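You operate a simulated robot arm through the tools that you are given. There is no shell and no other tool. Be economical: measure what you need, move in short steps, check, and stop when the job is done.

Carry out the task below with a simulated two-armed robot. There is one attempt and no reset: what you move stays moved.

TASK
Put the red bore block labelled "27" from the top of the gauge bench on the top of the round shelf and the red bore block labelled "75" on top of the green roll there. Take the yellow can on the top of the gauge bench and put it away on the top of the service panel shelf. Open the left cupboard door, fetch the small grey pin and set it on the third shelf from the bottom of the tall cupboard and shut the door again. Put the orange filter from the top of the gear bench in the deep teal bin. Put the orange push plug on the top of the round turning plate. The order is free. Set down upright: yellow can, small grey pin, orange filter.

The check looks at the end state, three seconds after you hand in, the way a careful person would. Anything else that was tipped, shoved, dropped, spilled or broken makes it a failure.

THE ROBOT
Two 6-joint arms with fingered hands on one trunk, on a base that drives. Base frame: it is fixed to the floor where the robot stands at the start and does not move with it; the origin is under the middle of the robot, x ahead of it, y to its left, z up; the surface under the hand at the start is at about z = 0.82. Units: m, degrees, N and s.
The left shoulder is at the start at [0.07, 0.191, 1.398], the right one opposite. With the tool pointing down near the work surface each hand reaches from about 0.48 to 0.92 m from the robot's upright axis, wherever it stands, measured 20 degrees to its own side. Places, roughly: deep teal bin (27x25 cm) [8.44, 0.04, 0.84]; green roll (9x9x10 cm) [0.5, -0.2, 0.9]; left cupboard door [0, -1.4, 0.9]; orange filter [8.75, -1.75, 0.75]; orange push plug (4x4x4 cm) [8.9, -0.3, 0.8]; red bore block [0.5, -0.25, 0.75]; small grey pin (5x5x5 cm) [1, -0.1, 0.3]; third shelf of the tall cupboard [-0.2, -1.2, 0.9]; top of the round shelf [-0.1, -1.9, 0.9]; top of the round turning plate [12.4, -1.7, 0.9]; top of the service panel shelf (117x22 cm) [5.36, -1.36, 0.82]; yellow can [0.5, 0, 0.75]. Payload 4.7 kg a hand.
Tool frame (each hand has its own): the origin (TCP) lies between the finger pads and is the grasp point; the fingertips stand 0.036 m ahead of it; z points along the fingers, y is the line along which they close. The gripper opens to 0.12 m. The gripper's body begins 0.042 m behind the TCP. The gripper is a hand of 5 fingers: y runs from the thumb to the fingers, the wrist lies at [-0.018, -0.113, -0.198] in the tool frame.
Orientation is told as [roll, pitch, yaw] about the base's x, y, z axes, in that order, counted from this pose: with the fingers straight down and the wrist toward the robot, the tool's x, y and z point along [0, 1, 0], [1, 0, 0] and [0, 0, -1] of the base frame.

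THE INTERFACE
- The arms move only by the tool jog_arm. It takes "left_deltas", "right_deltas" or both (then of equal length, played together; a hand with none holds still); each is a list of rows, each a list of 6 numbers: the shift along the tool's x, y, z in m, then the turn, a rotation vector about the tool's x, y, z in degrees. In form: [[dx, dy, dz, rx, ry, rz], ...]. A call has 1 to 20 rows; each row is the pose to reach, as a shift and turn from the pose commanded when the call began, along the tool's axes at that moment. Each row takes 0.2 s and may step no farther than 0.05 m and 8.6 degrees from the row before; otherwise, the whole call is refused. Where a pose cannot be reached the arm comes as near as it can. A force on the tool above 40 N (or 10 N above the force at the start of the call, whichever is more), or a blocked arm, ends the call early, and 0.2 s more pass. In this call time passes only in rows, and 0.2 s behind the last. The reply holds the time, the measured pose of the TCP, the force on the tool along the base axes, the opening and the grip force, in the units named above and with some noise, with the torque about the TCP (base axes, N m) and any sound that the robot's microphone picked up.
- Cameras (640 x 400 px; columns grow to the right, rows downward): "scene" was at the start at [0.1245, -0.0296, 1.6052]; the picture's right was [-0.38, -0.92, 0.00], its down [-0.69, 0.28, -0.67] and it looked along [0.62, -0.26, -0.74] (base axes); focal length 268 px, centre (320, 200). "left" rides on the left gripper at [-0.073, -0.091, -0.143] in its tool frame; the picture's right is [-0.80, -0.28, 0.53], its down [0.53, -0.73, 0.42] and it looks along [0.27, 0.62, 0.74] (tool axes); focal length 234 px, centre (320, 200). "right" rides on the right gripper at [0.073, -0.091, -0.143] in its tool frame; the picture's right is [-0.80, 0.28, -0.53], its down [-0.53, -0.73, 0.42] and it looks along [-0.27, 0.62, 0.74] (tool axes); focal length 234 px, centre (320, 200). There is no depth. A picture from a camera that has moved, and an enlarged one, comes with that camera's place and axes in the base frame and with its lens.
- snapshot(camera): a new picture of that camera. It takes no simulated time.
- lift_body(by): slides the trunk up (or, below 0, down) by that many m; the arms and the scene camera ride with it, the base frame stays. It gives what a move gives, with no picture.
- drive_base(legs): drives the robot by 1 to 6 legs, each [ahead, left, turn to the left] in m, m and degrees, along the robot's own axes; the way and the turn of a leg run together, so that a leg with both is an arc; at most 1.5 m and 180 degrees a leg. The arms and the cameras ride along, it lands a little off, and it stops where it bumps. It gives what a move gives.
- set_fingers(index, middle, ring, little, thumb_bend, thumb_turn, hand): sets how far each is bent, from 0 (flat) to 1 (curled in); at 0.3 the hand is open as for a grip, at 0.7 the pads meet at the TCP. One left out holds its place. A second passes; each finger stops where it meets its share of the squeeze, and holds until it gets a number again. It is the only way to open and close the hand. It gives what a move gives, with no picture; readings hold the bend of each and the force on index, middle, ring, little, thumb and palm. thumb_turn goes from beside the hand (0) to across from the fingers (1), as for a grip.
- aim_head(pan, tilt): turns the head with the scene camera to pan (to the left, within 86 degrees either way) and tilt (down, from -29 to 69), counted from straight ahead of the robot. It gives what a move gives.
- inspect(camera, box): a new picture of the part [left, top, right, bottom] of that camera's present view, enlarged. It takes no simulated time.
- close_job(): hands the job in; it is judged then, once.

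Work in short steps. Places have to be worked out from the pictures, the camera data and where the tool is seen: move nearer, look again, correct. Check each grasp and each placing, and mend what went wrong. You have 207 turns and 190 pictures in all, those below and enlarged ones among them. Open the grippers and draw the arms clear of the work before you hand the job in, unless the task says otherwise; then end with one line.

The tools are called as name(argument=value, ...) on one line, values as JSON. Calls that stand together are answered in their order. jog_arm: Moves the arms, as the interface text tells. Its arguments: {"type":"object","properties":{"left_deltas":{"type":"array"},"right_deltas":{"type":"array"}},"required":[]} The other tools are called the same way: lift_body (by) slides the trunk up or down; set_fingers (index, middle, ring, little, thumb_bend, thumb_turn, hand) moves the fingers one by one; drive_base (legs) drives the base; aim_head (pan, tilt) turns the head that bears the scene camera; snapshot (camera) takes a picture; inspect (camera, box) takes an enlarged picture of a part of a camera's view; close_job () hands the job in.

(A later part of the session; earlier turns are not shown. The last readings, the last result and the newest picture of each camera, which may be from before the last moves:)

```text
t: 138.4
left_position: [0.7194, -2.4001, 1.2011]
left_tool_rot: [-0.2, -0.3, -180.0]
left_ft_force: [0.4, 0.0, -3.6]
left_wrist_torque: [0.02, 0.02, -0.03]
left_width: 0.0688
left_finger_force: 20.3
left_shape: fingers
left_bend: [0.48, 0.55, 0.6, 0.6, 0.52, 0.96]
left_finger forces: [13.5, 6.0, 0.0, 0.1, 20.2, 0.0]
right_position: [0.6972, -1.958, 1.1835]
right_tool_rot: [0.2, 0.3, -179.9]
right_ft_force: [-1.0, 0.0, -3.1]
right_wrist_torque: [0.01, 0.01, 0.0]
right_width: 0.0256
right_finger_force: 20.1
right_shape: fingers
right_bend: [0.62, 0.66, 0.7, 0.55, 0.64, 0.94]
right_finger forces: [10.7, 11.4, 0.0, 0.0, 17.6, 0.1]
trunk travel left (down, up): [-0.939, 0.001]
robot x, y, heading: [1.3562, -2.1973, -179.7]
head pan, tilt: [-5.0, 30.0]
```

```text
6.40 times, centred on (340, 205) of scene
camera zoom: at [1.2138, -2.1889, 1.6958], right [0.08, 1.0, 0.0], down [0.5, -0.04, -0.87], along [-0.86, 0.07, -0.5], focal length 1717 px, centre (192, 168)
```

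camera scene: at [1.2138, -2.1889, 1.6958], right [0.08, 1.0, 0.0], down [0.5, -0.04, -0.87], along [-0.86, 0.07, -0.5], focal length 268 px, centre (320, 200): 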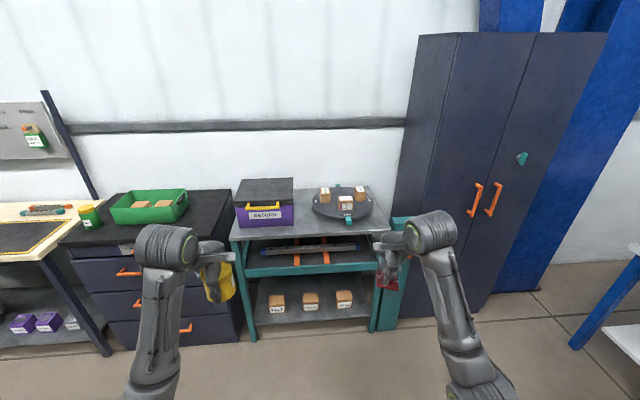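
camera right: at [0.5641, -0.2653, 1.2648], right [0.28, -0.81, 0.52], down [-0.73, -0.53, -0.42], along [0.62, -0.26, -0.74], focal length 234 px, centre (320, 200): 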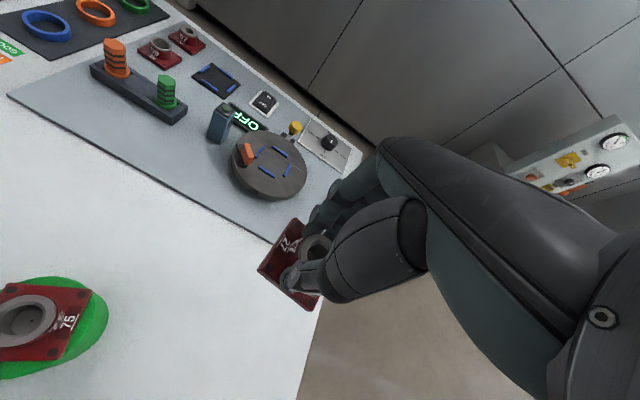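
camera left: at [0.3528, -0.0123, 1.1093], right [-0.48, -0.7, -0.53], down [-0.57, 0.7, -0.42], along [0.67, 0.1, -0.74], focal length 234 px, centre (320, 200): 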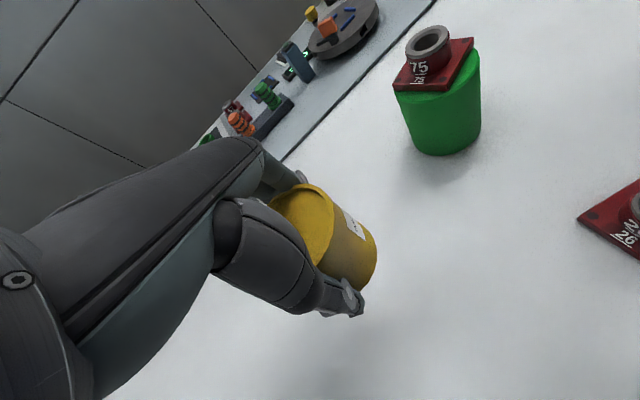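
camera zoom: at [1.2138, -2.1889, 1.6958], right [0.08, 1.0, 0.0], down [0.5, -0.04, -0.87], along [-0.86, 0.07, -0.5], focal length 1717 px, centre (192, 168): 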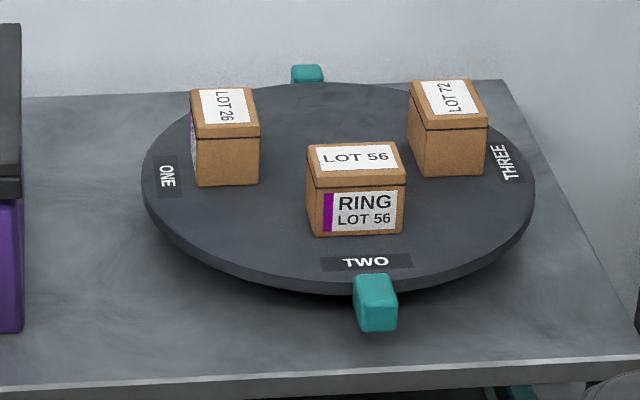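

The round shelf's centre is about (−0.126, −1.944), radius 0.18, with boxes ONE/TWO/THREE on it. I'll set block 27 in the free area right-front, about (−0.04, −1.85). I drive up.

drive_base(legs=[[0.0, -0.11, 0], [0.7, 0, 0]])

aim_head(pan=-15, tilt=50)

snapshot(camera="scene")

snapshot(camera="right")

```text
t: 143.1
left_position: [0.0166, -2.2916, 1.2012]
left_tool_rot: [-0.1, -0.3, 179.9]
left_ft_force: [-1.0, 0.3, -3.5]
left_wrist_torque: [-0.02, 0.02, 0.0]
left_width: 0.0686
left_finger_force: 20.5
left_shape: fingers
left_bend: [0.48, 0.55, 0.6, 0.6, 0.52, 0.96]
left_finger forces: [13.5, 6.0, 0.0, 0.1, 20.1, 0.0]
right_position: [-0.006, -1.852, 1.184]
right_tool_rot: [0.2, 0.1, -179.9]
right_ft_force: [-0.1, -0.2, -2.0]
right_wrist_torque: [0.02, 0.01, -0.02]
right_width: 0.0261
right_finger_force: 19.8
right_shape: fingers
right_bend: [0.62, 0.66, 0.7, 0.55, 0.64, 0.94]
right_finger forces: [10.8, 11.3, 0.0, 0.1, 17.6, 0.0]
trunk travel left (down, up): [-0.939, 0.001]
robot x, y, heading: [0.6483, -2.0889, -179.9]
head pan, tilt: [-5.0, 30.0]
```

```text
t: 143.9
left_position: [0.0146, -2.2927, 1.2022]
left_tool_rot: [-0.1, -0.3, 179.9]
left_ft_force: [0.0, -0.2, -3.3]
left_wrist_torque: [0.0, -0.02, 0.01]
left_width: 0.0685
left_finger_force: 20.0
left_shape: fingers
left_bend: [0.48, 0.55, 0.6, 0.6, 0.52, 0.96]
left_finger forces: [13.6, 6.1, 0.1, 0.0, 20.2, 0.0]
right_position: [-0.0072, -1.8503, 1.1831]
right_tool_rot: [0.2, 0.4, -180.0]
right_ft_force: [0.9, -0.8, -2.2]
right_wrist_torque: [-0.02, 0.01, -0.04]
right_width: 0.0256
right_finger_force: 19.6
right_shape: fingers
right_bend: [0.62, 0.66, 0.7, 0.55, 0.64, 0.94]
right_finger forces: [10.7, 11.3, 0.0, 0.1, 17.5, 0.0]
trunk travel left (down, up): [-0.939, 0.001]
robot x, y, heading: [0.6506, -2.0887, -179.9]
head pan, tilt: [-15.0, 50.0]
```

```text
113 pictures are left
camera scene: at [0.5241, -2.0687, 1.6663], right [0.26, 0.97, 0.0], down [0.74, -0.2, -0.64], along [-0.62, 0.17, -0.77], focal length 268 px, centre (320, 200)
```

scene: 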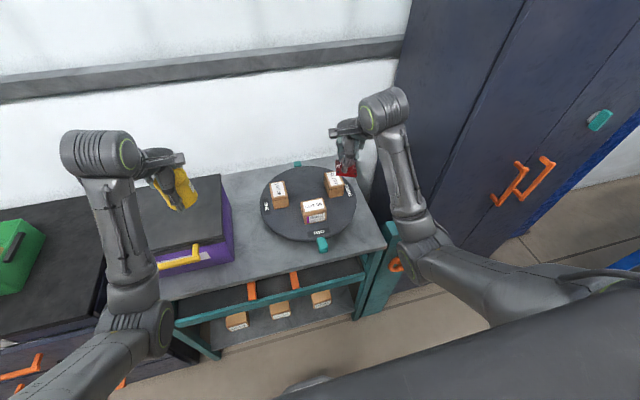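

```text
112 pictures are left
camera right: at [0.0832, -1.9232, 1.3283], right [-0.28, 0.81, 0.52], down [0.73, 0.53, -0.42], along [-0.62, 0.26, -0.74], focal length 234 px, centre (320, 200)
```

right: 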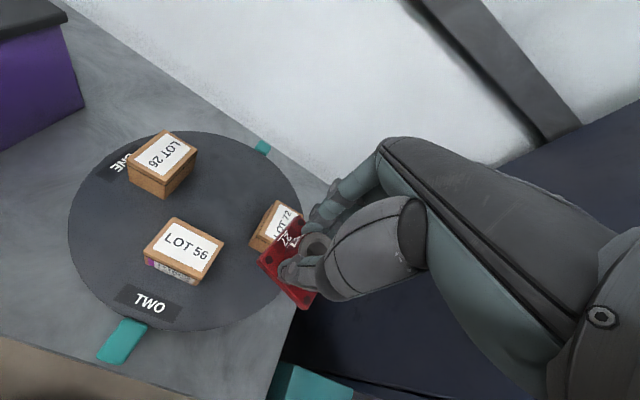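

Triangulating from three views, the disc top is at z≈0.955, centre (−0.037, −1.962), r≈0.167. Free spot: about (0.033, −1.865). I back up 4.6 cm and descend partially.

drive_base(legs=[[-0.046, 0, 0]])

jog_arm(right_deltas=[[0.011, 0, 0.04, 0, 0, 0], [0.011, 0, 0.08, 0, 0, 0], [0.011, 0, 0.12, 0, 0, 0], [0.011, 0, 0.145, 0, 0, 0]])

snapshot(camera="right")

inspect(camera="scene", box=[240, 110, 440, 270])

```text
t: 144.8
left_position: [0.0514, -2.2908, 1.1959]
left_tool_rot: [-0.1, 0.1, 179.9]
left_ft_force: [-1.8, 0.1, -4.6]
left_wrist_torque: [-0.01, -0.08, -0.02]
left_width: 0.0687
left_finger_force: 20.0
left_shape: fingers
left_bend: [0.48, 0.55, 0.6, 0.6, 0.52, 0.96]
left_finger forces: [13.7, 6.3, 0.0, 0.0, 20.2, 0.0]
right_position: [0.0306, -1.8507, 1.1796]
right_tool_rot: [0.2, 0.6, -180.0]
right_ft_force: [-1.8, 0.2, -3.3]
right_wrist_torque: [-0.02, 0.0, -0.01]
right_width: 0.0254
right_finger_force: 20.2
right_shape: fingers
right_bend: [0.62, 0.66, 0.7, 0.55, 0.64, 0.94]
right_finger forces: [10.8, 11.5, 0.0, 0.0, 17.6, 0.1]
trunk travel left (down, up): [-0.939, 0.001]
robot x, y, heading: [0.6945, -2.0911, -180.0]
head pan, tilt: [-15.0, 50.0]
```

```text
t: 145.8
left_position: [0.0599, -2.2913, 1.2018]
left_tool_rot: [0.0, -0.3, 179.8]
left_ft_force: [0.2, -0.3, -4.0]
left_wrist_torque: [-0.02, 0.03, -0.01]
left_width: 0.0688
left_finger_force: 20.1
left_shape: fingers
left_bend: [0.48, 0.55, 0.6, 0.6, 0.52, 0.96]
left_finger forces: [13.7, 6.2, 0.0, 0.0, 20.4, 0.0]
right_position: [0.038, -1.862, 1.0376]
right_tool_rot: [0.2, 0.2, -179.9]
right_ft_force: [-0.9, 0.1, -3.0]
right_wrist_torque: [0.02, 0.01, 0.04]
right_width: 0.0254
right_finger_force: 19.9
right_shape: fingers
right_bend: [0.62, 0.66, 0.7, 0.55, 0.64, 0.94]
right_finger forces: [10.6, 11.7, 0.0, 0.1, 17.7, 0.1]
trunk travel left (down, up): [-0.939, 0.001]
robot x, y, heading: [0.6931, -2.0896, -179.9]
head pan, tilt: [-15.0, 50.0]
```

```text
111 pictures are left
camera right: at [0.1288, -1.9346, 1.1831], right [-0.28, 0.8, 0.52], down [0.73, 0.53, -0.42], along [-0.62, 0.26, -0.74], focal length 234 px, centre (320, 200)
```

right: 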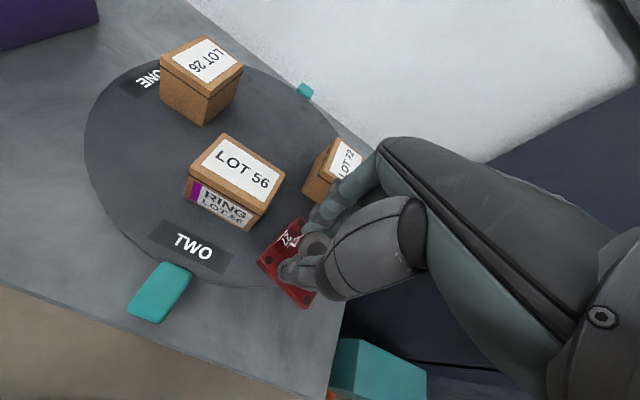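

```text
2.50 times, centred on (340, 190) of scene
camera zoom: at [0.5703, -2.069, 1.6665], right [0.26, 0.97, 0.0], down [0.74, -0.2, -0.64], along [-0.62, 0.17, -0.77], focal length 670 px, centre (270, 225)
```

zoom: 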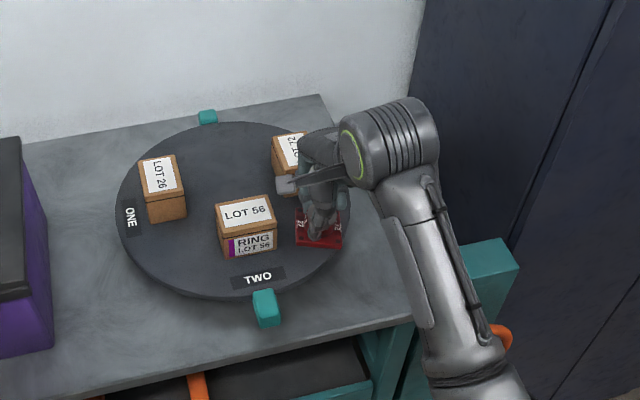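

Comparing views, the current spot would overhang the rim. I raise, shift about 2.6 cm inward and re-check against boxes TWO and THREE.

jog_arm(right_deltas=[[0, 0, -0.025, 0, 0, 0], [0.004, 0.012, -0.035, 0, 0, 0], [0.005, 0.026, -0.035, 0, 0, 0]])

inspect(camera="right", box=[80, 60, 400, 310])

inspect(camera="scene", box=[265, 130, 405, 250])

```text
t: 146.6
left_position: [0.0581, -2.2917, 1.2005]
left_tool_rot: [-0.1, -0.2, 179.9]
left_ft_force: [-0.7, 0.1, -2.4]
left_wrist_torque: [-0.03, 0.02, 0.0]
left_width: 0.0683
left_finger_force: 19.9
left_shape: fingers
left_bend: [0.48, 0.55, 0.6, 0.6, 0.52, 0.96]
left_finger forces: [13.7, 6.1, 0.1, 0.0, 20.4, 0.0]
right_position: [0.0102, -1.867, 1.0723]
right_tool_rot: [0.2, 0.3, -180.0]
right_ft_force: [0.2, -0.7, -3.5]
right_wrist_torque: [0.0, 0.0, -0.01]
right_width: 0.0254
right_finger_force: 20.0
right_shape: fingers
right_bend: [0.62, 0.66, 0.7, 0.55, 0.64, 0.94]
right_finger forces: [10.5, 11.8, 0.0, 0.1, 17.9, 0.0]
trunk travel left (down, up): [-0.939, 0.001]
robot x, y, heading: [0.6948, -2.0885, -180.0]
head pan, tilt: [-15.0, 50.0]
```

```text
1.60 times, centred on (240, 185) of right
camera zoom: at [0.101, -1.9391, 1.2173], right [-0.28, 0.81, 0.52], down [0.73, 0.53, -0.42], along [-0.62, 0.26, -0.74], focal length 375 px, centre (448, 224)
```

zoom: 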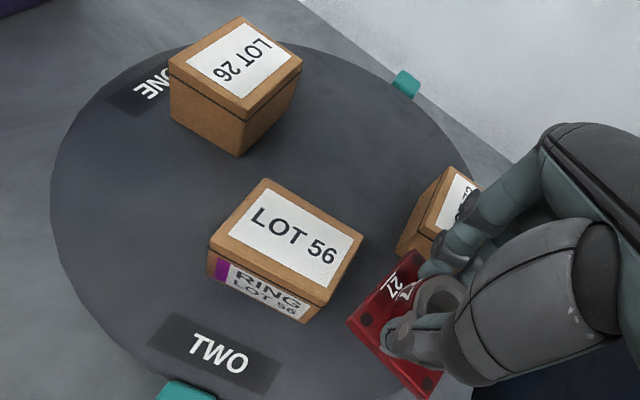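

```text
3.33 times, centred on (335, 190) of scene
camera zoom: at [0.5679, -2.0684, 1.6662], right [0.26, 0.97, 0.0], down [0.74, -0.2, -0.64], along [-0.62, 0.17, -0.77], focal length 894 px, centre (270, 233)
```

zoom: 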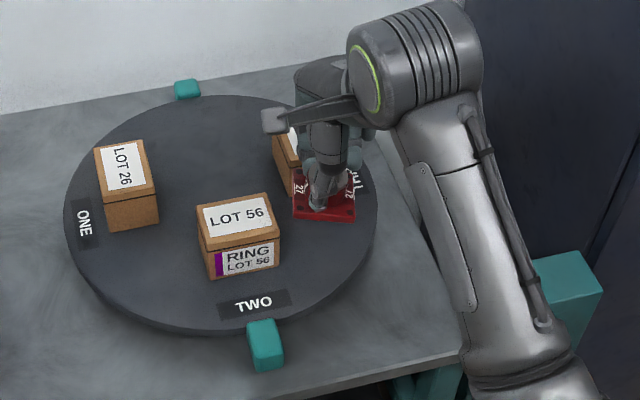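

The plate will land inside the rim, about 1.2 cm right of box TWO and clear of THREE. I descend to just above and then creep to contact.

jog_arm(right_deltas=[[0, 0, 0.02, 0, 0, 0], [0, 0, 0.04, 0, 0, 0], [0, 0, 0.05, 0, 0, 0]])

inspect(camera="right", box=[80, 60, 400, 310])

inspect(camera="scene", box=[265, 130, 405, 250])

```text
t: 147.4
left_position: [0.0591, -2.2912, 1.2004]
left_tool_rot: [-0.2, -0.2, 179.9]
left_ft_force: [-0.3, -0.1, -3.0]
left_wrist_torque: [-0.01, -0.02, -0.03]
left_width: 0.0685
left_finger_force: 20.8
left_shape: fingers
left_bend: [0.48, 0.55, 0.6, 0.6, 0.52, 0.96]
left_finger forces: [13.7, 6.1, 0.0, 0.1, 20.5, 0.0]
right_position: [0.0142, -1.867, 1.023]
right_tool_rot: [0.2, 0.3, -180.1]
right_ft_force: [0.1, -0.5, -2.8]
right_wrist_torque: [-0.01, 0.04, 0.02]
right_width: 0.0255
right_finger_force: 20.1
right_shape: fingers
right_bend: [0.62, 0.66, 0.7, 0.55, 0.65, 0.94]
right_finger forces: [10.5, 11.8, 0.0, 0.1, 17.8, 0.0]
trunk travel left (down, up): [-0.939, 0.001]
robot x, y, heading: [0.6979, -2.0886, -179.8]
head pan, tilt: [-15.0, 50.0]
```

```text
1.60 times, centred on (240, 185) of right
camera zoom: at [0.1033, -1.9395, 1.1684], right [-0.28, 0.81, 0.52], down [0.73, 0.53, -0.42], along [-0.62, 0.26, -0.74], focal length 375 px, centre (448, 224)
```

zoom: 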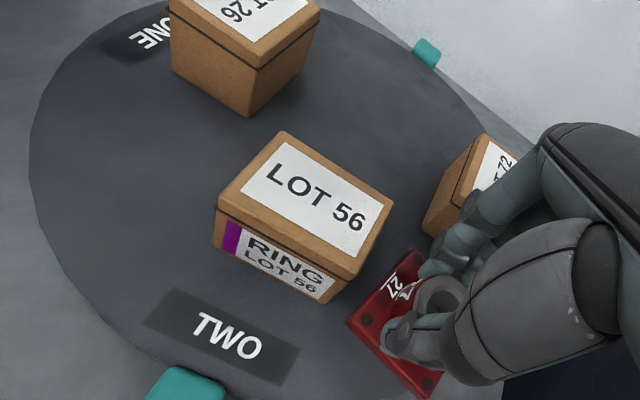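

```text
3.33 times, centred on (335, 190) of scene
camera zoom: at [0.57, -2.0686, 1.6664], right [0.26, 0.97, 0.0], down [0.74, -0.2, -0.64], along [-0.62, 0.17, -0.77], focal length 894 px, centre (270, 233)
```

zoom: 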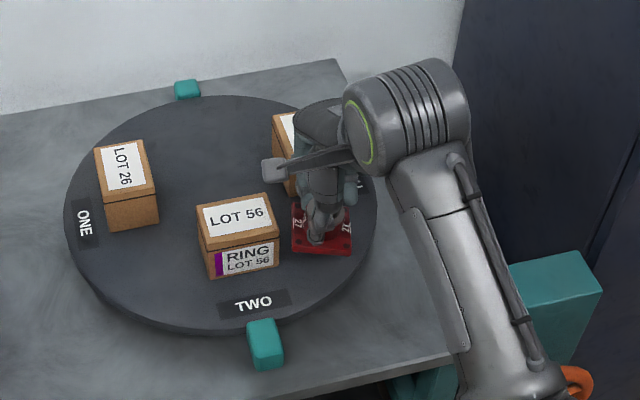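

Close to landing and clear of the boxes. I creep down.

jog_arm(right_deltas=[[0, 0, 0.005, 0, 0, 0], [0, 0, 0.01, 0, 0, 0]])

```text
t: 148.0
left_position: [0.0604, -2.2915, 1.2016]
left_tool_rot: [-0.1, -0.4, 179.9]
left_ft_force: [0.3, 0.3, -3.7]
left_wrist_torque: [-0.03, -0.01, 0.04]
left_width: 0.0683
left_finger_force: 20.5
left_shape: fingers
left_bend: [0.48, 0.55, 0.6, 0.6, 0.52, 0.96]
left_finger forces: [13.8, 6.1, 0.1, 0.1, 20.4, 0.1]
right_position: [0.0121, -1.867, 1.0126]
right_tool_rot: [0.2, 0.2, -180.0]
right_ft_force: [-0.8, 1.1, -2.3]
right_wrist_torque: [-0.01, 0.01, 0.01]
right_width: 0.0254
right_finger_force: 19.9
right_shape: fingers
right_bend: [0.62, 0.66, 0.7, 0.55, 0.65, 0.94]
right_finger forces: [10.5, 11.9, 0.1, 0.0, 17.9, 0.1]
trunk travel left (down, up): [-0.939, 0.001]
robot x, y, heading: [0.6921, -2.0898, -180.0]
head pan, tilt: [-15.0, 50.0]
```

No contact yet; I creep further in small steps.

jog_arm(right_deltas=[[0, 0, 0.004, 0, 0, 0], [0, 0, 0.008, 0, 0, 0]])

inspect(camera="scene", box=[300, 170, 370, 230])

```text
t: 148.6
left_position: [0.0596, -2.2927, 1.2014]
left_tool_rot: [-0.1, -0.3, 179.9]
left_ft_force: [0.5, 0.1, -3.8]
left_wrist_torque: [0.02, 0.03, 0.0]
left_width: 0.0683
left_finger_force: 20.5
left_shape: fingers
left_bend: [0.48, 0.55, 0.6, 0.6, 0.52, 0.96]
left_finger forces: [13.7, 6.0, 0.1, 0.1, 20.4, 0.0]
right_position: [0.0125, -1.8675, 1.006]
right_tool_rot: [0.3, 0.3, -180.0]
right_ft_force: [-0.2, -0.3, -2.5]
right_wrist_torque: [0.01, 0.01, 0.01]
right_width: 0.0254
right_finger_force: 19.6
right_shape: fingers
right_bend: [0.62, 0.66, 0.7, 0.55, 0.65, 0.94]
right_finger forces: [10.5, 11.9, 0.1, 0.1, 17.7, 0.0]
trunk travel left (down, up): [-0.939, 0.001]
robot x, y, heading: [0.6935, -2.0901, -180.0]
head pan, tilt: [-15.0, 50.0]
```

```text
6.67 times, centred on (335, 200) of scene
camera zoom: at [0.5696, -2.0686, 1.6664], right [0.26, 0.97, 0.0], down [0.74, -0.2, -0.64], along [-0.62, 0.17, -0.77], focal length 1788 px, centre (220, 200)
```

zoom: 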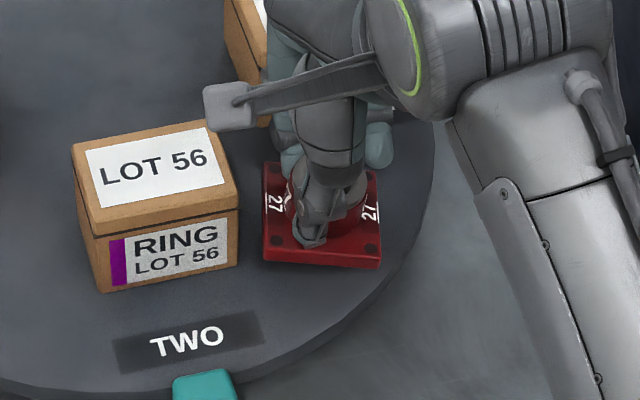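

The plate's corner nears the rim, so I shift 1.2 cm deeper while creeping down.

jog_arm(right_deltas=[[0, 0.006, 0, 0, 0, 0], [0, 0.012, 0.003, 0, 0, 0], [0, 0.012, 0.007, 0, 0, 0]])

inspect(camera="scene", box=[300, 170, 370, 230])

```text
t: 149.4
left_position: [0.0611, -2.2929, 1.2017]
left_tool_rot: [-0.1, -0.3, 179.9]
left_ft_force: [0.6, -0.8, -3.3]
left_wrist_torque: [0.01, 0.01, -0.01]
left_width: 0.0688
left_finger_force: 19.8
left_shape: fingers
left_bend: [0.48, 0.55, 0.6, 0.6, 0.52, 0.96]
left_finger forces: [13.7, 6.1, 0.1, 0.1, 20.4, 0.0]
right_position: [0.0011, -1.8685, 0.998]
right_tool_rot: [0.3, 0.1, -180.1]
right_ft_force: [0.0, -0.4, -2.5]
right_wrist_torque: [-0.02, 0.02, -0.02]
right_width: 0.0255
right_finger_force: 19.9
right_shape: fingers
right_bend: [0.62, 0.66, 0.7, 0.55, 0.65, 0.94]
right_finger forces: [10.5, 11.9, 0.0, 0.0, 17.8, 0.0]
trunk travel left (down, up): [-0.939, 0.001]
robot x, y, heading: [0.6945, -2.0874, -179.9]
head pan, tilt: [-15.0, 50.0]
```

```text
6.67 times, centred on (335, 200) of scene
camera zoom: at [0.5698, -2.0686, 1.6664], right [0.26, 0.97, 0.0], down [0.74, -0.2, -0.64], along [-0.62, 0.17, -0.77], focal length 1788 px, centre (220, 200)
```

zoom: 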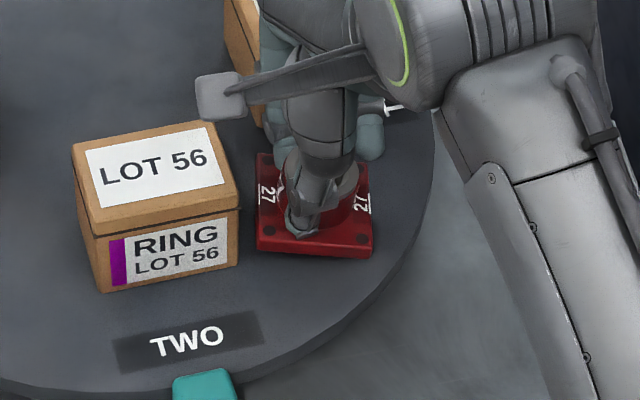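

Good margin to the rim now. Continuing down.

jog_arm(right_deltas=[[0, 0, 0.004, 0, 0, 0], [0, 0, 0.008, 0, 0, 0], [0, 0, 0.011, 0, 0, 0]])

```text
t: 150.2
left_position: [0.0593, -2.2926, 1.2014]
left_tool_rot: [-0.1, -0.3, 179.9]
left_ft_force: [0.3, -0.3, -3.7]
left_wrist_torque: [-0.05, 0.0, -0.01]
left_width: 0.0684
left_finger_force: 20.3
left_shape: fingers
left_bend: [0.48, 0.55, 0.6, 0.6, 0.52, 0.96]
left_finger forces: [13.8, 6.1, 0.0, 0.0, 20.3, 0.1]
right_position: [0.0005, -1.8687, 0.9861]
right_tool_rot: [0.1, 0.3, -180.0]
right_ft_force: [0.2, -0.1, -3.3]
right_wrist_torque: [-0.02, 0.0, -0.02]
right_width: 0.0254
right_finger_force: 20.4
right_shape: fingers
right_bend: [0.62, 0.66, 0.7, 0.55, 0.65, 0.94]
right_finger forces: [10.5, 11.9, 0.0, 0.0, 17.7, 0.0]
trunk travel left (down, up): [-0.939, 0.001]
robot x, y, heading: [0.6963, -2.0905, -180.1]
head pan, tilt: [-15.0, 50.0]
```

Still no contact; disc is lower than thought. I check the image before continuing.

inspect(camera="scene", box=[300, 170, 370, 230])

inspect(camera="right", box=[180, 120, 380, 310])

```text
6.67 times, centred on (335, 200) of scene
camera zoom: at [0.5695, -2.0686, 1.6663], right [0.26, 0.97, 0.0], down [0.74, -0.2, -0.64], along [-0.62, 0.17, -0.77], focal length 1788 px, centre (220, 200)
```

zoom: 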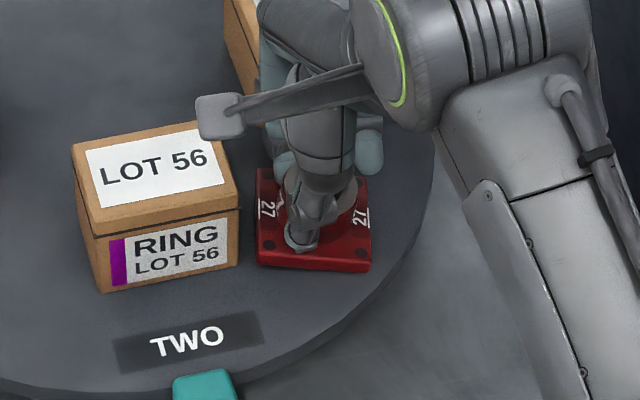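

```text
2.11 times, centred on (280, 215) of right
camera zoom: at [0.0914, -1.9399, 1.1322], right [-0.28, 0.81, 0.52], down [0.73, 0.53, -0.42], along [-0.62, 0.26, -0.74], focal length 493 px, centre (404, 168)
```

zoom: 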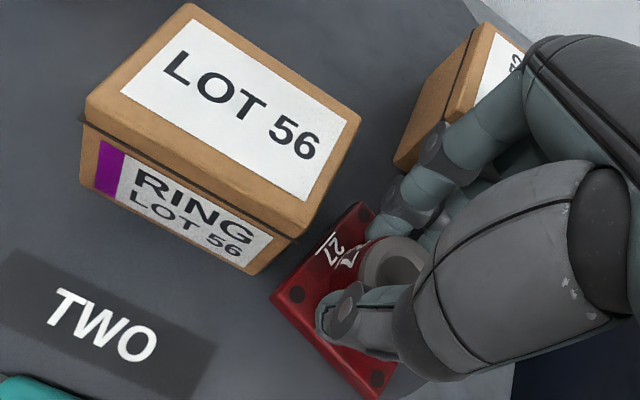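

Room remains toward box THREE (~5 cm). I shift 1 cm deeper and go down again.

jog_arm(right_deltas=[[0, 0.006, 0.002, 0, 0, 0], [0, 0.01, 0.006, 0, 0, 0], [0, 0.01, 0.01, 0, 0, 0]])

```text
t: 151.0
left_position: [0.0616, -2.2925, 1.202]
left_tool_rot: [-0.1, -0.3, 179.9]
left_ft_force: [0.3, -0.2, -3.8]
left_wrist_torque: [-0.02, 0.01, -0.02]
left_width: 0.0685
left_finger_force: 20.5
left_shape: fingers
left_bend: [0.48, 0.55, 0.6, 0.6, 0.52, 0.96]
left_finger forces: [13.7, 6.1, 0.0, 0.0, 20.3, 0.0]
right_position: [-0.0098, -1.8681, 0.9798]
right_tool_rot: [0.2, 0.0, -179.9]
right_ft_force: [-1.7, -1.6, 8.4]
right_wrist_torque: [0.11, 0.06, 0.03]
right_width: 0.0253
right_finger_force: 22.2
right_shape: fingers
right_bend: [0.62, 0.65, 0.7, 0.55, 0.65, 0.94]
right_finger forces: [10.2, 14.4, 0.0, 0.1, 19.6, 0.0]
trunk travel left (down, up): [-0.939, 0.001]
robot x, y, heading: [0.6929, -2.0923, -179.8]
head pan, tilt: [-15.0, 50.0]
```

Contact (8 N up). I open the fingers part way to release.

jog_arm(right_deltas=[[0, 0, -0.002, 0, 0, 0]])

set_fingers(hand="right", index=0.52, middle=0.52, ring=0.52, little=0.52, thumb_bend=0.5)

inspect(camera="right", box=[180, 120, 380, 310])

inspect(camera="scene", box=[300, 170, 370, 230])

```text
t: 151.4
left_position: [0.0599, -2.2929, 1.2017]
left_tool_rot: [0.0, -0.3, 179.9]
left_ft_force: [0.5, -0.1, -3.8]
left_wrist_torque: [-0.02, 0.01, 0.06]
left_width: 0.0689
left_finger_force: 20.2
left_shape: fingers
left_bend: [0.48, 0.55, 0.6, 0.6, 0.52, 0.96]
left_finger forces: [13.7, 6.1, 0.0, 0.0, 20.5, 0.1]
right_position: [-0.0101, -1.8685, 0.9805]
right_tool_rot: [0.2, 0.2, -179.9]
right_ft_force: [-2.2, -2.3, 5.8]
right_wrist_torque: [0.06, 0.08, 0.01]
right_width: 0.0256
right_finger_force: 21.9
right_shape: fingers
right_bend: [0.62, 0.65, 0.7, 0.55, 0.65, 0.94]
right_finger forces: [10.6, 14.0, 0.1, 0.0, 19.3, 0.1]
trunk travel left (down, up): [-0.939, 0.001]
robot x, y, heading: [0.6939, -2.0919, -179.9]
head pan, tilt: [-15.0, 50.0]
```

```text
t: 152.4
left_position: [0.0591, -2.2918, 1.2018]
left_tool_rot: [-0.2, -0.3, 179.9]
left_ft_force: [0.5, -0.4, -3.8]
left_wrist_torque: [-0.03, 0.02, -0.02]
left_width: 0.0688
left_finger_force: 19.7
left_shape: fingers
left_bend: [0.48, 0.55, 0.6, 0.6, 0.52, 0.96]
left_finger forces: [13.8, 6.1, 0.0, 0.0, 20.3, 0.0]
right_position: [-0.0095, -1.8677, 0.9798]
right_tool_rot: [0.2, 0.2, -180.0]
right_ft_force: [1.8, 1.0, 5.0]
right_wrist_torque: [0.08, 0.12, -0.01]
right_width: 0.0594
right_finger_force: 3.1
right_shape: fingers
right_bend: [0.52, 0.54, 0.52, 0.52, 0.5, 0.97]
right_finger forces: [0.2, 5.4, 0.1, 0.0, 0.0, 0.0]
trunk travel left (down, up): [-0.939, 0.001]
robot x, y, heading: [0.6971, -2.0901, -179.8]
head pan, tilt: [-15.0, 50.0]
```

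```text
2.11 times, centred on (280, 215) of right
camera zoom: at [0.0823, -1.9399, 1.1249], right [-0.28, 0.81, 0.52], down [0.73, 0.53, -0.42], along [-0.62, 0.26, -0.74], focal length 493 px, centre (404, 168)
```

zoom: 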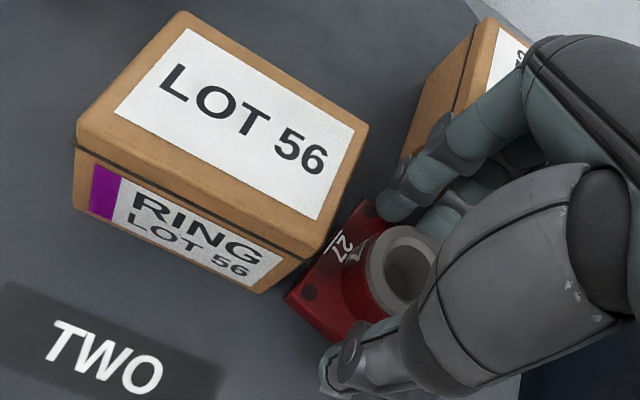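

```text
6.67 times, centred on (335, 200) of scene
camera zoom: at [0.5713, -2.069, 1.6665], right [0.26, 0.97, 0.0], down [0.74, -0.2, -0.64], along [-0.62, 0.17, -0.77], focal length 1788 px, centre (220, 200)
```

zoom: 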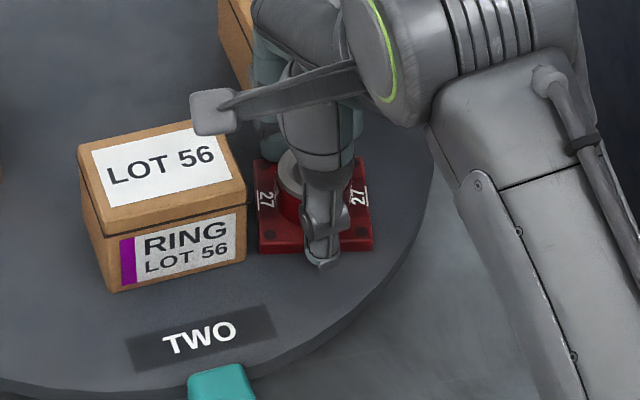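

Released, though the middle finger still presses lightly on something (5 N). I raise straight up slowly.

jog_arm(right_deltas=[[0, 0, -0.005, 0, 0, 0], [0, 0, -0.012, 0, 0, 0]])

inspect(camera="right", box=[180, 120, 380, 310])

```text
t: 153.0
left_position: [0.0603, -2.2923, 1.2009]
left_tool_rot: [-0.1, -0.3, 179.9]
left_ft_force: [1.0, 0.5, -3.8]
left_wrist_torque: [-0.01, 0.02, 0.01]
left_width: 0.0686
left_finger_force: 19.7
left_shape: fingers
left_bend: [0.48, 0.55, 0.6, 0.6, 0.52, 0.96]
left_finger forces: [13.7, 6.1, 0.1, 0.1, 20.4, 0.0]
right_position: [-0.0087, -1.8675, 0.992]
right_tool_rot: [0.2, 0.2, -180.0]
right_ft_force: [-0.4, 0.6, 0.6]
right_wrist_torque: [0.0, 0.02, 0.01]
right_width: 0.0596
right_finger_force: 0.1
right_shape: fingers
right_bend: [0.52, 0.52, 0.52, 0.52, 0.5, 0.97]
right_finger forces: [0.1, 0.0, 0.0, 0.0, 0.1, 0.0]
trunk travel left (down, up): [-0.939, 0.001]
robot x, y, heading: [0.6929, -2.089, -180.0]
head pan, tilt: [-15.0, 50.0]
```

```text
2.11 times, centred on (280, 215) of right
camera zoom: at [0.0817, -1.94, 1.1363], right [-0.28, 0.81, 0.52], down [0.73, 0.53, -0.42], along [-0.62, 0.26, -0.74], focal length 493 px, centre (404, 168)
```

zoom: 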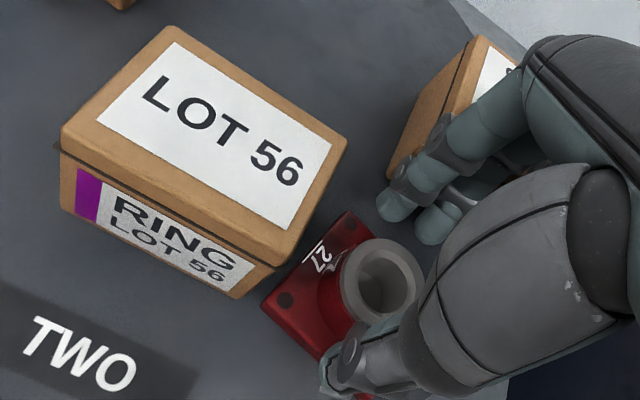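

Free. I raise the hand well up.

jog_arm(right_deltas=[[0, 0, -0.03, 0, 0, 0], [0, 0, -0.07, 0, 0, 0], [0, 0, -0.115, 0, 0, 0], [0, 0, -0.16, 0, 0, 0]])

inspect(camera="scene", box=[265, 130, 405, 250])

```text
t: 154.0
left_position: [0.0604, -2.2926, 1.2006]
left_tool_rot: [-0.1, -0.3, 179.9]
left_ft_force: [0.8, -1.1, -4.3]
left_wrist_torque: [0.05, 0.04, -0.01]
left_width: 0.0686
left_finger_force: 20.2
left_shape: fingers
left_bend: [0.48, 0.55, 0.6, 0.6, 0.52, 0.96]
left_finger forces: [13.6, 6.1, 0.0, 0.0, 20.5, 0.0]
right_position: [-0.0107, -1.8682, 1.1514]
right_tool_rot: [0.2, 0.3, 180.1]
right_ft_force: [-0.2, 0.4, -0.1]
right_wrist_torque: [0.01, 0.02, -0.02]
right_width: 0.0597
right_finger_force: 0.0
right_shape: fingers
right_bend: [0.52, 0.52, 0.52, 0.52, 0.5, 0.97]
right_finger forces: [0.1, 0.0, 0.0, 0.0, 0.1, 0.0]
trunk travel left (down, up): [-0.939, 0.001]
robot x, y, heading: [0.6953, -2.0895, -179.8]
head pan, tilt: [-15.0, 50.0]
```

```text
3.33 times, centred on (335, 190) of scene
camera zoom: at [0.5699, -2.0691, 1.6663], right [0.26, 0.97, 0.0], down [0.74, -0.2, -0.64], along [-0.62, 0.17, -0.77], focal length 894 px, centre (270, 233)
```

zoom: 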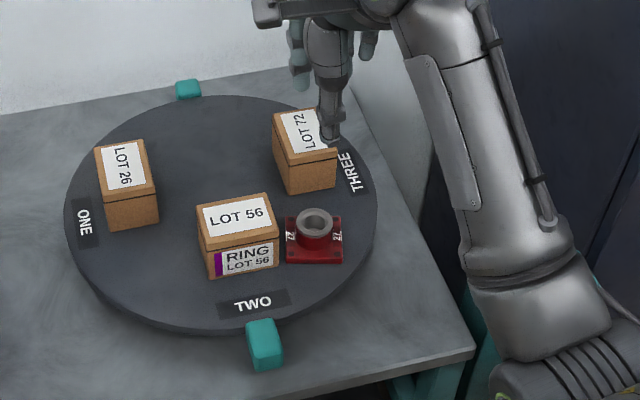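

Block 27 sits flat on the round shelf, nothing else moved. Next the cupboard: I back off and move in front of it, opening the right hand.

drive_base(legs=[[-0.4, 0, 0], [0, -0.6, 0]])

aim_head(pan=0, tilt=30)

snapshot(camera="scene")

```text
t: 159.5
left_position: [0.4585, -1.6884, 1.2007]
left_tool_rot: [-0.2, -0.3, 180.0]
left_ft_force: [-0.2, -0.3, -3.0]
left_wrist_torque: [0.0, 0.01, -0.01]
left_width: 0.0684
left_finger_force: 19.7
left_shape: fingers
left_bend: [0.48, 0.55, 0.6, 0.6, 0.52, 0.96]
left_finger forces: [13.6, 6.0, 0.1, 0.1, 20.2, 0.0]
right_position: [0.3879, -1.2641, 1.1517]
right_tool_rot: [0.0, 0.2, -179.9]
right_ft_force: [-0.6, -0.9, 0.5]
right_wrist_torque: [0.01, -0.01, -0.01]
right_width: 0.0598
right_finger_force: 0.0
right_shape: fingers
right_bend: [0.52, 0.52, 0.52, 0.52, 0.5, 0.97]
right_finger forces: [0.0, 0.0, 0.0, 0.1, 0.0, 0.1]
trunk travel left (down, up): [-0.939, 0.001]
robot x, y, heading: [1.0925, -1.4822, -180.0]
head pan, tilt: [-15.0, 50.0]
```

```text
t: 160.3
left_position: [0.4594, -1.6869, 1.2012]
left_tool_rot: [-0.2, -0.3, 180.0]
left_ft_force: [-0.5, 0.3, -3.7]
left_wrist_torque: [-0.03, 0.02, -0.04]
left_width: 0.0687
left_finger_force: 19.8
left_shape: fingers
left_bend: [0.48, 0.55, 0.6, 0.6, 0.52, 0.96]
left_finger forces: [13.7, 6.0, 0.0, 0.0, 20.3, 0.0]
right_position: [0.3883, -1.2624, 1.1512]
right_tool_rot: [0.3, 0.2, -179.9]
right_ft_force: [0.5, -0.1, -0.5]
right_wrist_torque: [-0.02, -0.07, -0.01]
right_width: 0.0598
right_finger_force: 0.2
right_shape: fingers
right_bend: [0.52, 0.52, 0.52, 0.52, 0.5, 0.97]
right_finger forces: [0.0, 0.0, 0.0, 0.0, 0.0, 0.0]
trunk travel left (down, up): [-0.939, 0.001]
robot x, y, heading: [1.0958, -1.4832, -180.0]
head pan, tilt: [0.0, 30.0]
```

```text
97 pictures are left
camera scene: at [0.9528, -1.483, 1.6958], right [0.0, 1.0, 0.0], down [0.5, 0.0, -0.87], along [-0.87, 0.0, -0.5], focal length 268 px, centre (320, 200)
```

scene: 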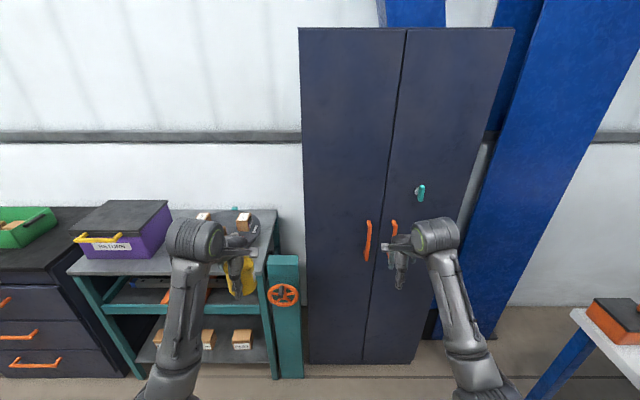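

Left door: hinge at y≈−1.56, handle bar at y≈−1.29, z 0.91–1.11, x≈0.1. I curl ring and little finger, and move up so that the index and middle finger can hook behind the bar.

set_fingers(hand="right", index=0.3, middle=0.3, ring=0.95, little=0.95, thumb_bend=0.25)

drive_base(legs=[[0, 0.1, 0], [0.12, 0, 0]])

jog_arm(right_deltas=[[-0.04, 0, 0.0, 0, 0, 0], [-0.08, 0, 0.02, 0, 0, 0], [-0.115, 0, 0.05, 0, 0, 0], [-0.115, 0, 0.09, 0, 0, 0]])

snapshot(camera="right")

```text
t: 161.3
left_position: [0.4597, -1.6872, 1.2012]
left_tool_rot: [-0.2, -0.3, 180.0]
left_ft_force: [0.0, -0.9, -3.5]
left_wrist_torque: [-0.03, -0.01, 0.01]
left_width: 0.0687
left_finger_force: 20.3
left_shape: fingers
left_bend: [0.48, 0.55, 0.6, 0.6, 0.52, 0.96]
left_finger forces: [13.7, 6.1, 0.0, 0.0, 20.3, 0.0]
right_position: [0.3887, -1.2626, 1.1512]
right_tool_rot: [0.2, 0.1, -179.9]
right_ft_force: [0.4, -0.5, -0.5]
right_wrist_torque: [-0.02, 0.01, -0.04]
right_width: 0.1267
right_finger_force: 0.0
right_shape: fingers
right_bend: [0.3, 0.3, 0.95, 0.95, 0.25, 0.97]
right_finger forces: [0.0, 0.0, 0.0, 0.0, 0.0, 0.0]
trunk travel left (down, up): [-0.939, 0.001]
robot x, y, heading: [1.0926, -1.4835, -179.8]
head pan, tilt: [0.0, 30.0]
```

```text
t: 163.3
left_position: [0.3408, -1.789, 1.201]
left_tool_rot: [-0.2, -0.5, 180.1]
left_ft_force: [-0.1, -0.4, -3.8]
left_wrist_torque: [-0.04, 0.02, -0.03]
left_width: 0.0685
left_finger_force: 19.7
left_shape: fingers
left_bend: [0.48, 0.55, 0.6, 0.6, 0.52, 0.96]
left_finger forces: [13.5, 6.1, 0.0, 0.1, 20.5, 0.0]
right_position: [0.2703, -1.363, 1.1533]
right_tool_rot: [0.1, 0.2, -179.9]
right_ft_force: [-0.2, -1.4, 1.0]
right_wrist_torque: [0.01, 0.01, 0.02]
right_width: 0.1267
right_finger_force: 0.0
right_shape: fingers
right_bend: [0.3, 0.3, 0.95, 0.95, 0.25, 0.97]
right_finger forces: [0.0, 0.0, 0.0, 0.2, 0.0, 0.0]
trunk travel left (down, up): [-0.939, 0.001]
robot x, y, heading: [0.9694, -1.5831, -180.0]
head pan, tilt: [0.0, 30.0]
```

```text
t: 164.3
left_position: [0.3397, -1.7878, 1.1997]
left_tool_rot: [0.0, -0.4, 180.0]
left_ft_force: [0.0, -0.1, -3.7]
left_wrist_torque: [0.05, -0.02, -0.04]
left_width: 0.0684
left_finger_force: 20.4
left_shape: fingers
left_bend: [0.48, 0.55, 0.6, 0.6, 0.52, 0.96]
left_finger forces: [13.7, 6.1, 0.1, 0.0, 20.3, 0.0]
right_position: [0.2694, -1.2476, 1.0608]
right_tool_rot: [0.3, 0.2, -179.9]
right_ft_force: [-0.7, -0.1, 0.3]
right_wrist_torque: [0.01, -0.01, 0.03]
right_width: 0.1268
right_finger_force: 0.1
right_shape: fingers
right_bend: [0.3, 0.3, 0.95, 0.95, 0.25, 0.98]
right_finger forces: [0.0, 0.0, 0.0, 0.1, 0.0, 0.1]
trunk travel left (down, up): [-0.939, 0.001]
robot x, y, heading: [0.9724, -1.5845, -180.0]
head pan, tilt: [0.0, 30.0]
```

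```text
96 pictures are left
camera right: at [0.3601, -1.3205, 1.206], right [-0.28, 0.81, 0.52], down [0.73, 0.53, -0.42], along [-0.62, 0.26, -0.74], focal length 234 px, centre (320, 200)
```

right: 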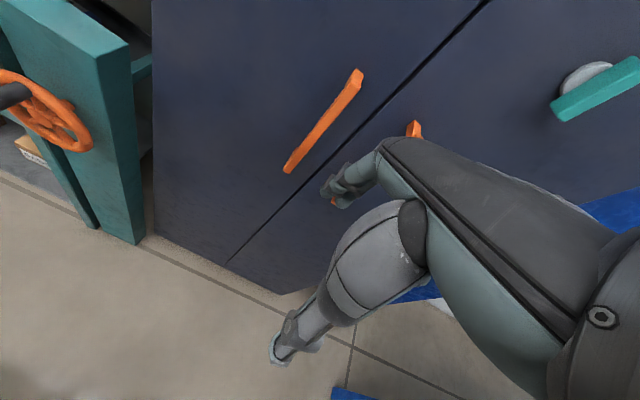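

The bar is really at about x≈0.045, y≈−1.284, z 0.855–1.075 (door plane x≈0). A forward-pointing pinch is best; I rotate the hand (free space here) so the fingers point at the door with the closing line horizontal.

jog_arm(right_deltas=[[0, -0.01, 0, -4.9, -4.9, -4.9], [0, -0.02, 0, -9.8, -9.8, -9.8], [0, -0.03, 0, -14.7, -14.7, -14.7], [0, -0.04, 0, -19.6, -19.6, -19.6], [0, -0.05, 0, -24.5, -24.5, -24.5], [0, -0.05, 0, -29.4, -29.4, -29.4], [0, -0.05, 0, -34.3, -34.3, -34.3], [0, -0.05, 0, -39.2, -39.2, -39.2], [0, -0.05, 0, -44.1, -44.1, -44.1], [0, -0.05, 0, -49, -49, -49], [0, -0.05, 0, -53.9, -53.9, -53.9], [0, -0.05, 0, -58.8, -58.8, -58.8], [0, -0.05, 0, -63.7, -63.7, -63.7], [0, -0.05, 0, -68.6, -68.6, -68.6]])

```text
t: 167.3
left_position: [0.339, -1.7868, 1.2013]
left_tool_rot: [-0.1, -0.3, 180.0]
left_ft_force: [-0.1, 0.8, -3.6]
left_wrist_torque: [-0.04, -0.01, 0.02]
left_width: 0.0685
left_finger_force: 19.7
left_shape: fingers
left_bend: [0.48, 0.55, 0.6, 0.6, 0.52, 0.96]
left_finger forces: [13.8, 6.1, 0.0, 0.0, 20.3, 0.1]
right_position: [0.3199, -1.2477, 1.0607]
right_tool_rot: [-89.2, -1.0, -90.6]
right_ft_force: [0.4, -0.3, -0.7]
right_wrist_torque: [0.0, -0.03, 0.0]
right_width: 0.1271
right_finger_force: 0.1
right_shape: fingers
right_bend: [0.3, 0.3, 0.95, 0.95, 0.25, 0.98]
right_finger forces: [0.0, 0.1, 0.1, 0.0, 0.0, 0.0]
trunk travel left (down, up): [-0.939, 0.001]
robot x, y, heading: [0.9776, -1.5834, -179.9]
head pan, tilt: [0.0, 30.0]
```

The orientation is reached (tool x down, y toward −y, z toward the door). I align with the bar at x≈0.2 and look.

jog_arm(right_deltas=[[0.02, 0.012, 0.03, 0, 0, 0], [0.04, 0.024, 0.06, 0, 0, 0], [0.06, 0.036, 0.09, 0, 0, 0], [0.07, 0.036, 0.12, 0, 0, 0]])

snapshot(camera="right")

inspect(camera="scene", box=[320, 170, 480, 290])

```text
t: 168.3
left_position: [0.3384, -1.7862, 1.2009]
left_tool_rot: [-0.1, -0.2, 180.0]
left_ft_force: [-1.2, 0.2, -3.6]
left_wrist_torque: [0.0, -0.02, -0.03]
left_width: 0.0685
left_finger_force: 19.2
left_shape: fingers
left_bend: [0.48, 0.55, 0.6, 0.6, 0.52, 0.96]
left_finger forces: [13.6, 6.1, 0.0, 0.0, 20.2, 0.0]
right_position: [0.2181, -1.2976, 1.0361]
right_tool_rot: [-87.5, -0.4, -91.0]
right_ft_force: [0.0, 0.4, 0.1]
right_wrist_torque: [0.03, 0.02, 0.03]
right_width: 0.1266
right_finger_force: 0.0
right_shape: fingers
right_bend: [0.3, 0.3, 0.95, 0.95, 0.25, 0.98]
right_finger forces: [0.0, 0.0, 0.1, 0.0, 0.0, 0.1]
right hand out of reach, approached as far as the arm can: row 2, 3, 4
trunk travel left (down, up): [-0.939, 0.001]
robot x, y, heading: [0.9729, -1.5837, -179.9]
head pan, tilt: [0.0, 30.0]
```

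```text
95 pictures are left
camera right: at [0.3656, -1.2094, 0.9707], right [0.48, -0.28, 0.83], down [-0.43, 0.74, 0.51], along [-0.76, -0.6, 0.24], focal length 234 px, centre (320, 200)
```

right: 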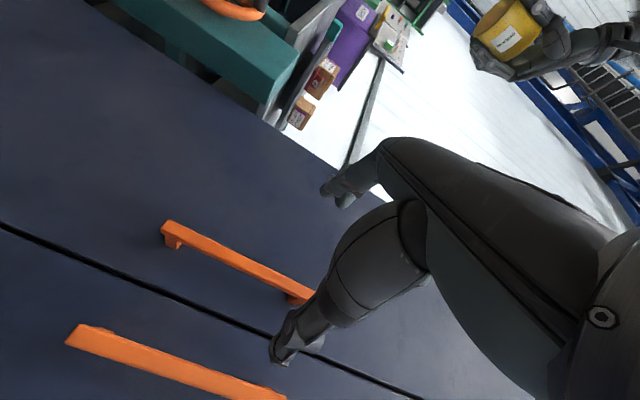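

```text
3.33 times, centred on (400, 230) of scene
camera zoom: at [0.8317, -1.5842, 1.6957], right [0.0, 1.0, 0.0], down [0.5, 0.0, -0.87], along [-0.87, 0.0, -0.5], focal length 894 px, centre (53, 100)
```

zoom: 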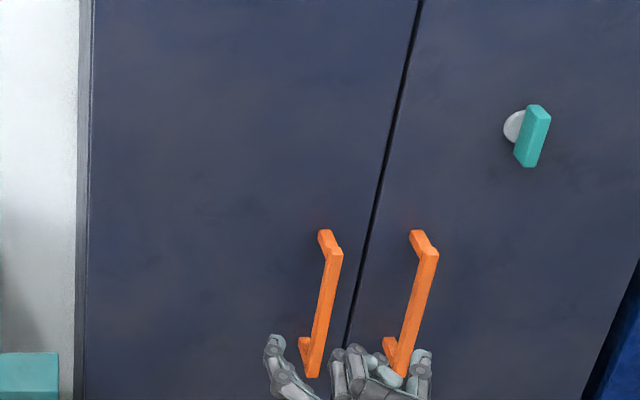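

The bar is exactly in line with the hand's axis. I open all fingers, then drive ahead 14 cm to bring the fingers around the bar.

set_fingers(hand="right", index=0.35, middle=0.35, ring=0.35, little=0.35, thumb_bend=0.4)

drive_base(legs=[[0.14, 0, 0]])

snapshot(camera="right")

```text
t: 169.3
left_position: [0.34, -1.7887, 1.2023]
left_tool_rot: [-0.1, -0.3, 180.0]
left_ft_force: [0.0, 0.1, -4.1]
left_wrist_torque: [-0.03, 0.01, 0.02]
left_width: 0.0684
left_finger_force: 20.5
left_shape: fingers
left_bend: [0.48, 0.55, 0.6, 0.6, 0.52, 0.96]
left_finger forces: [13.8, 6.1, 0.1, 0.1, 20.4, 0.0]
right_position: [0.2186, -1.2981, 1.0369]
right_tool_rot: [-87.6, -0.4, -91.0]
right_ft_force: [0.6, -0.3, -0.1]
right_wrist_torque: [0.0, 0.0, -0.02]
right_width: 0.101
right_finger_force: 0.1
right_shape: fingers
right_bend: [0.35, 0.35, 0.35, 0.35, 0.4, 0.98]
right_finger forces: [0.0, 0.0, 0.0, 0.0, 0.0, 0.0]
trunk travel left (down, up): [-0.939, 0.001]
robot x, y, heading: [0.9749, -1.5863, -180.0]
head pan, tilt: [0.0, 30.0]
```

```text
t: 170.6
left_position: [0.2117, -1.7871, 1.1988]
left_tool_rot: [-0.1, 0.0, 179.9]
left_ft_force: [0.0, -0.1, -3.7]
left_wrist_torque: [0.02, -0.02, -0.06]
left_width: 0.0687
left_finger_force: 20.0
left_shape: fingers
left_bend: [0.48, 0.55, 0.6, 0.6, 0.52, 0.96]
left_finger forces: [13.7, 6.2, 0.1, 0.0, 20.2, 0.0]
right_position: [0.0947, -1.2984, 1.0338]
right_tool_rot: [-87.2, -0.6, -90.4]
right_ft_force: [7.3, 0.0, 1.2]
right_wrist_torque: [-0.09, 0.17, 0.41]
right_width: 0.1007
right_finger_force: 3.8
right_shape: fingers
right_bend: [0.35, 0.34, 0.35, 0.35, 0.4, 0.98]
right_finger forces: [0.0, 7.5, 0.1, 0.0, 0.1, 0.0]
trunk travel left (down, up): [-0.939, 0.001]
robot x, y, heading: [0.8467, -1.5853, -180.0]
head pan, tilt: [0.0, 30.0]
stopped in leg 1: the force on the tool passed its limit at 74 N (the readings are from after the stop); the commanded pose is now the measured one
```

```text
93 pictures are left
camera right: at [0.2424, -1.2089, 0.9683], right [0.48, -0.27, 0.83], down [-0.44, 0.74, 0.5], along [-0.75, -0.61, 0.24], focal length 234 px, centre (320, 200)
```

right: 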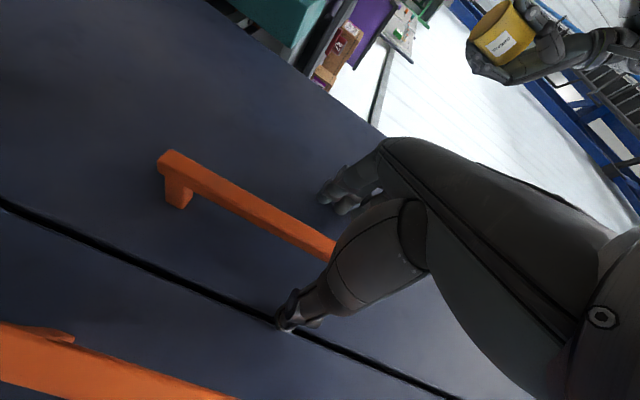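

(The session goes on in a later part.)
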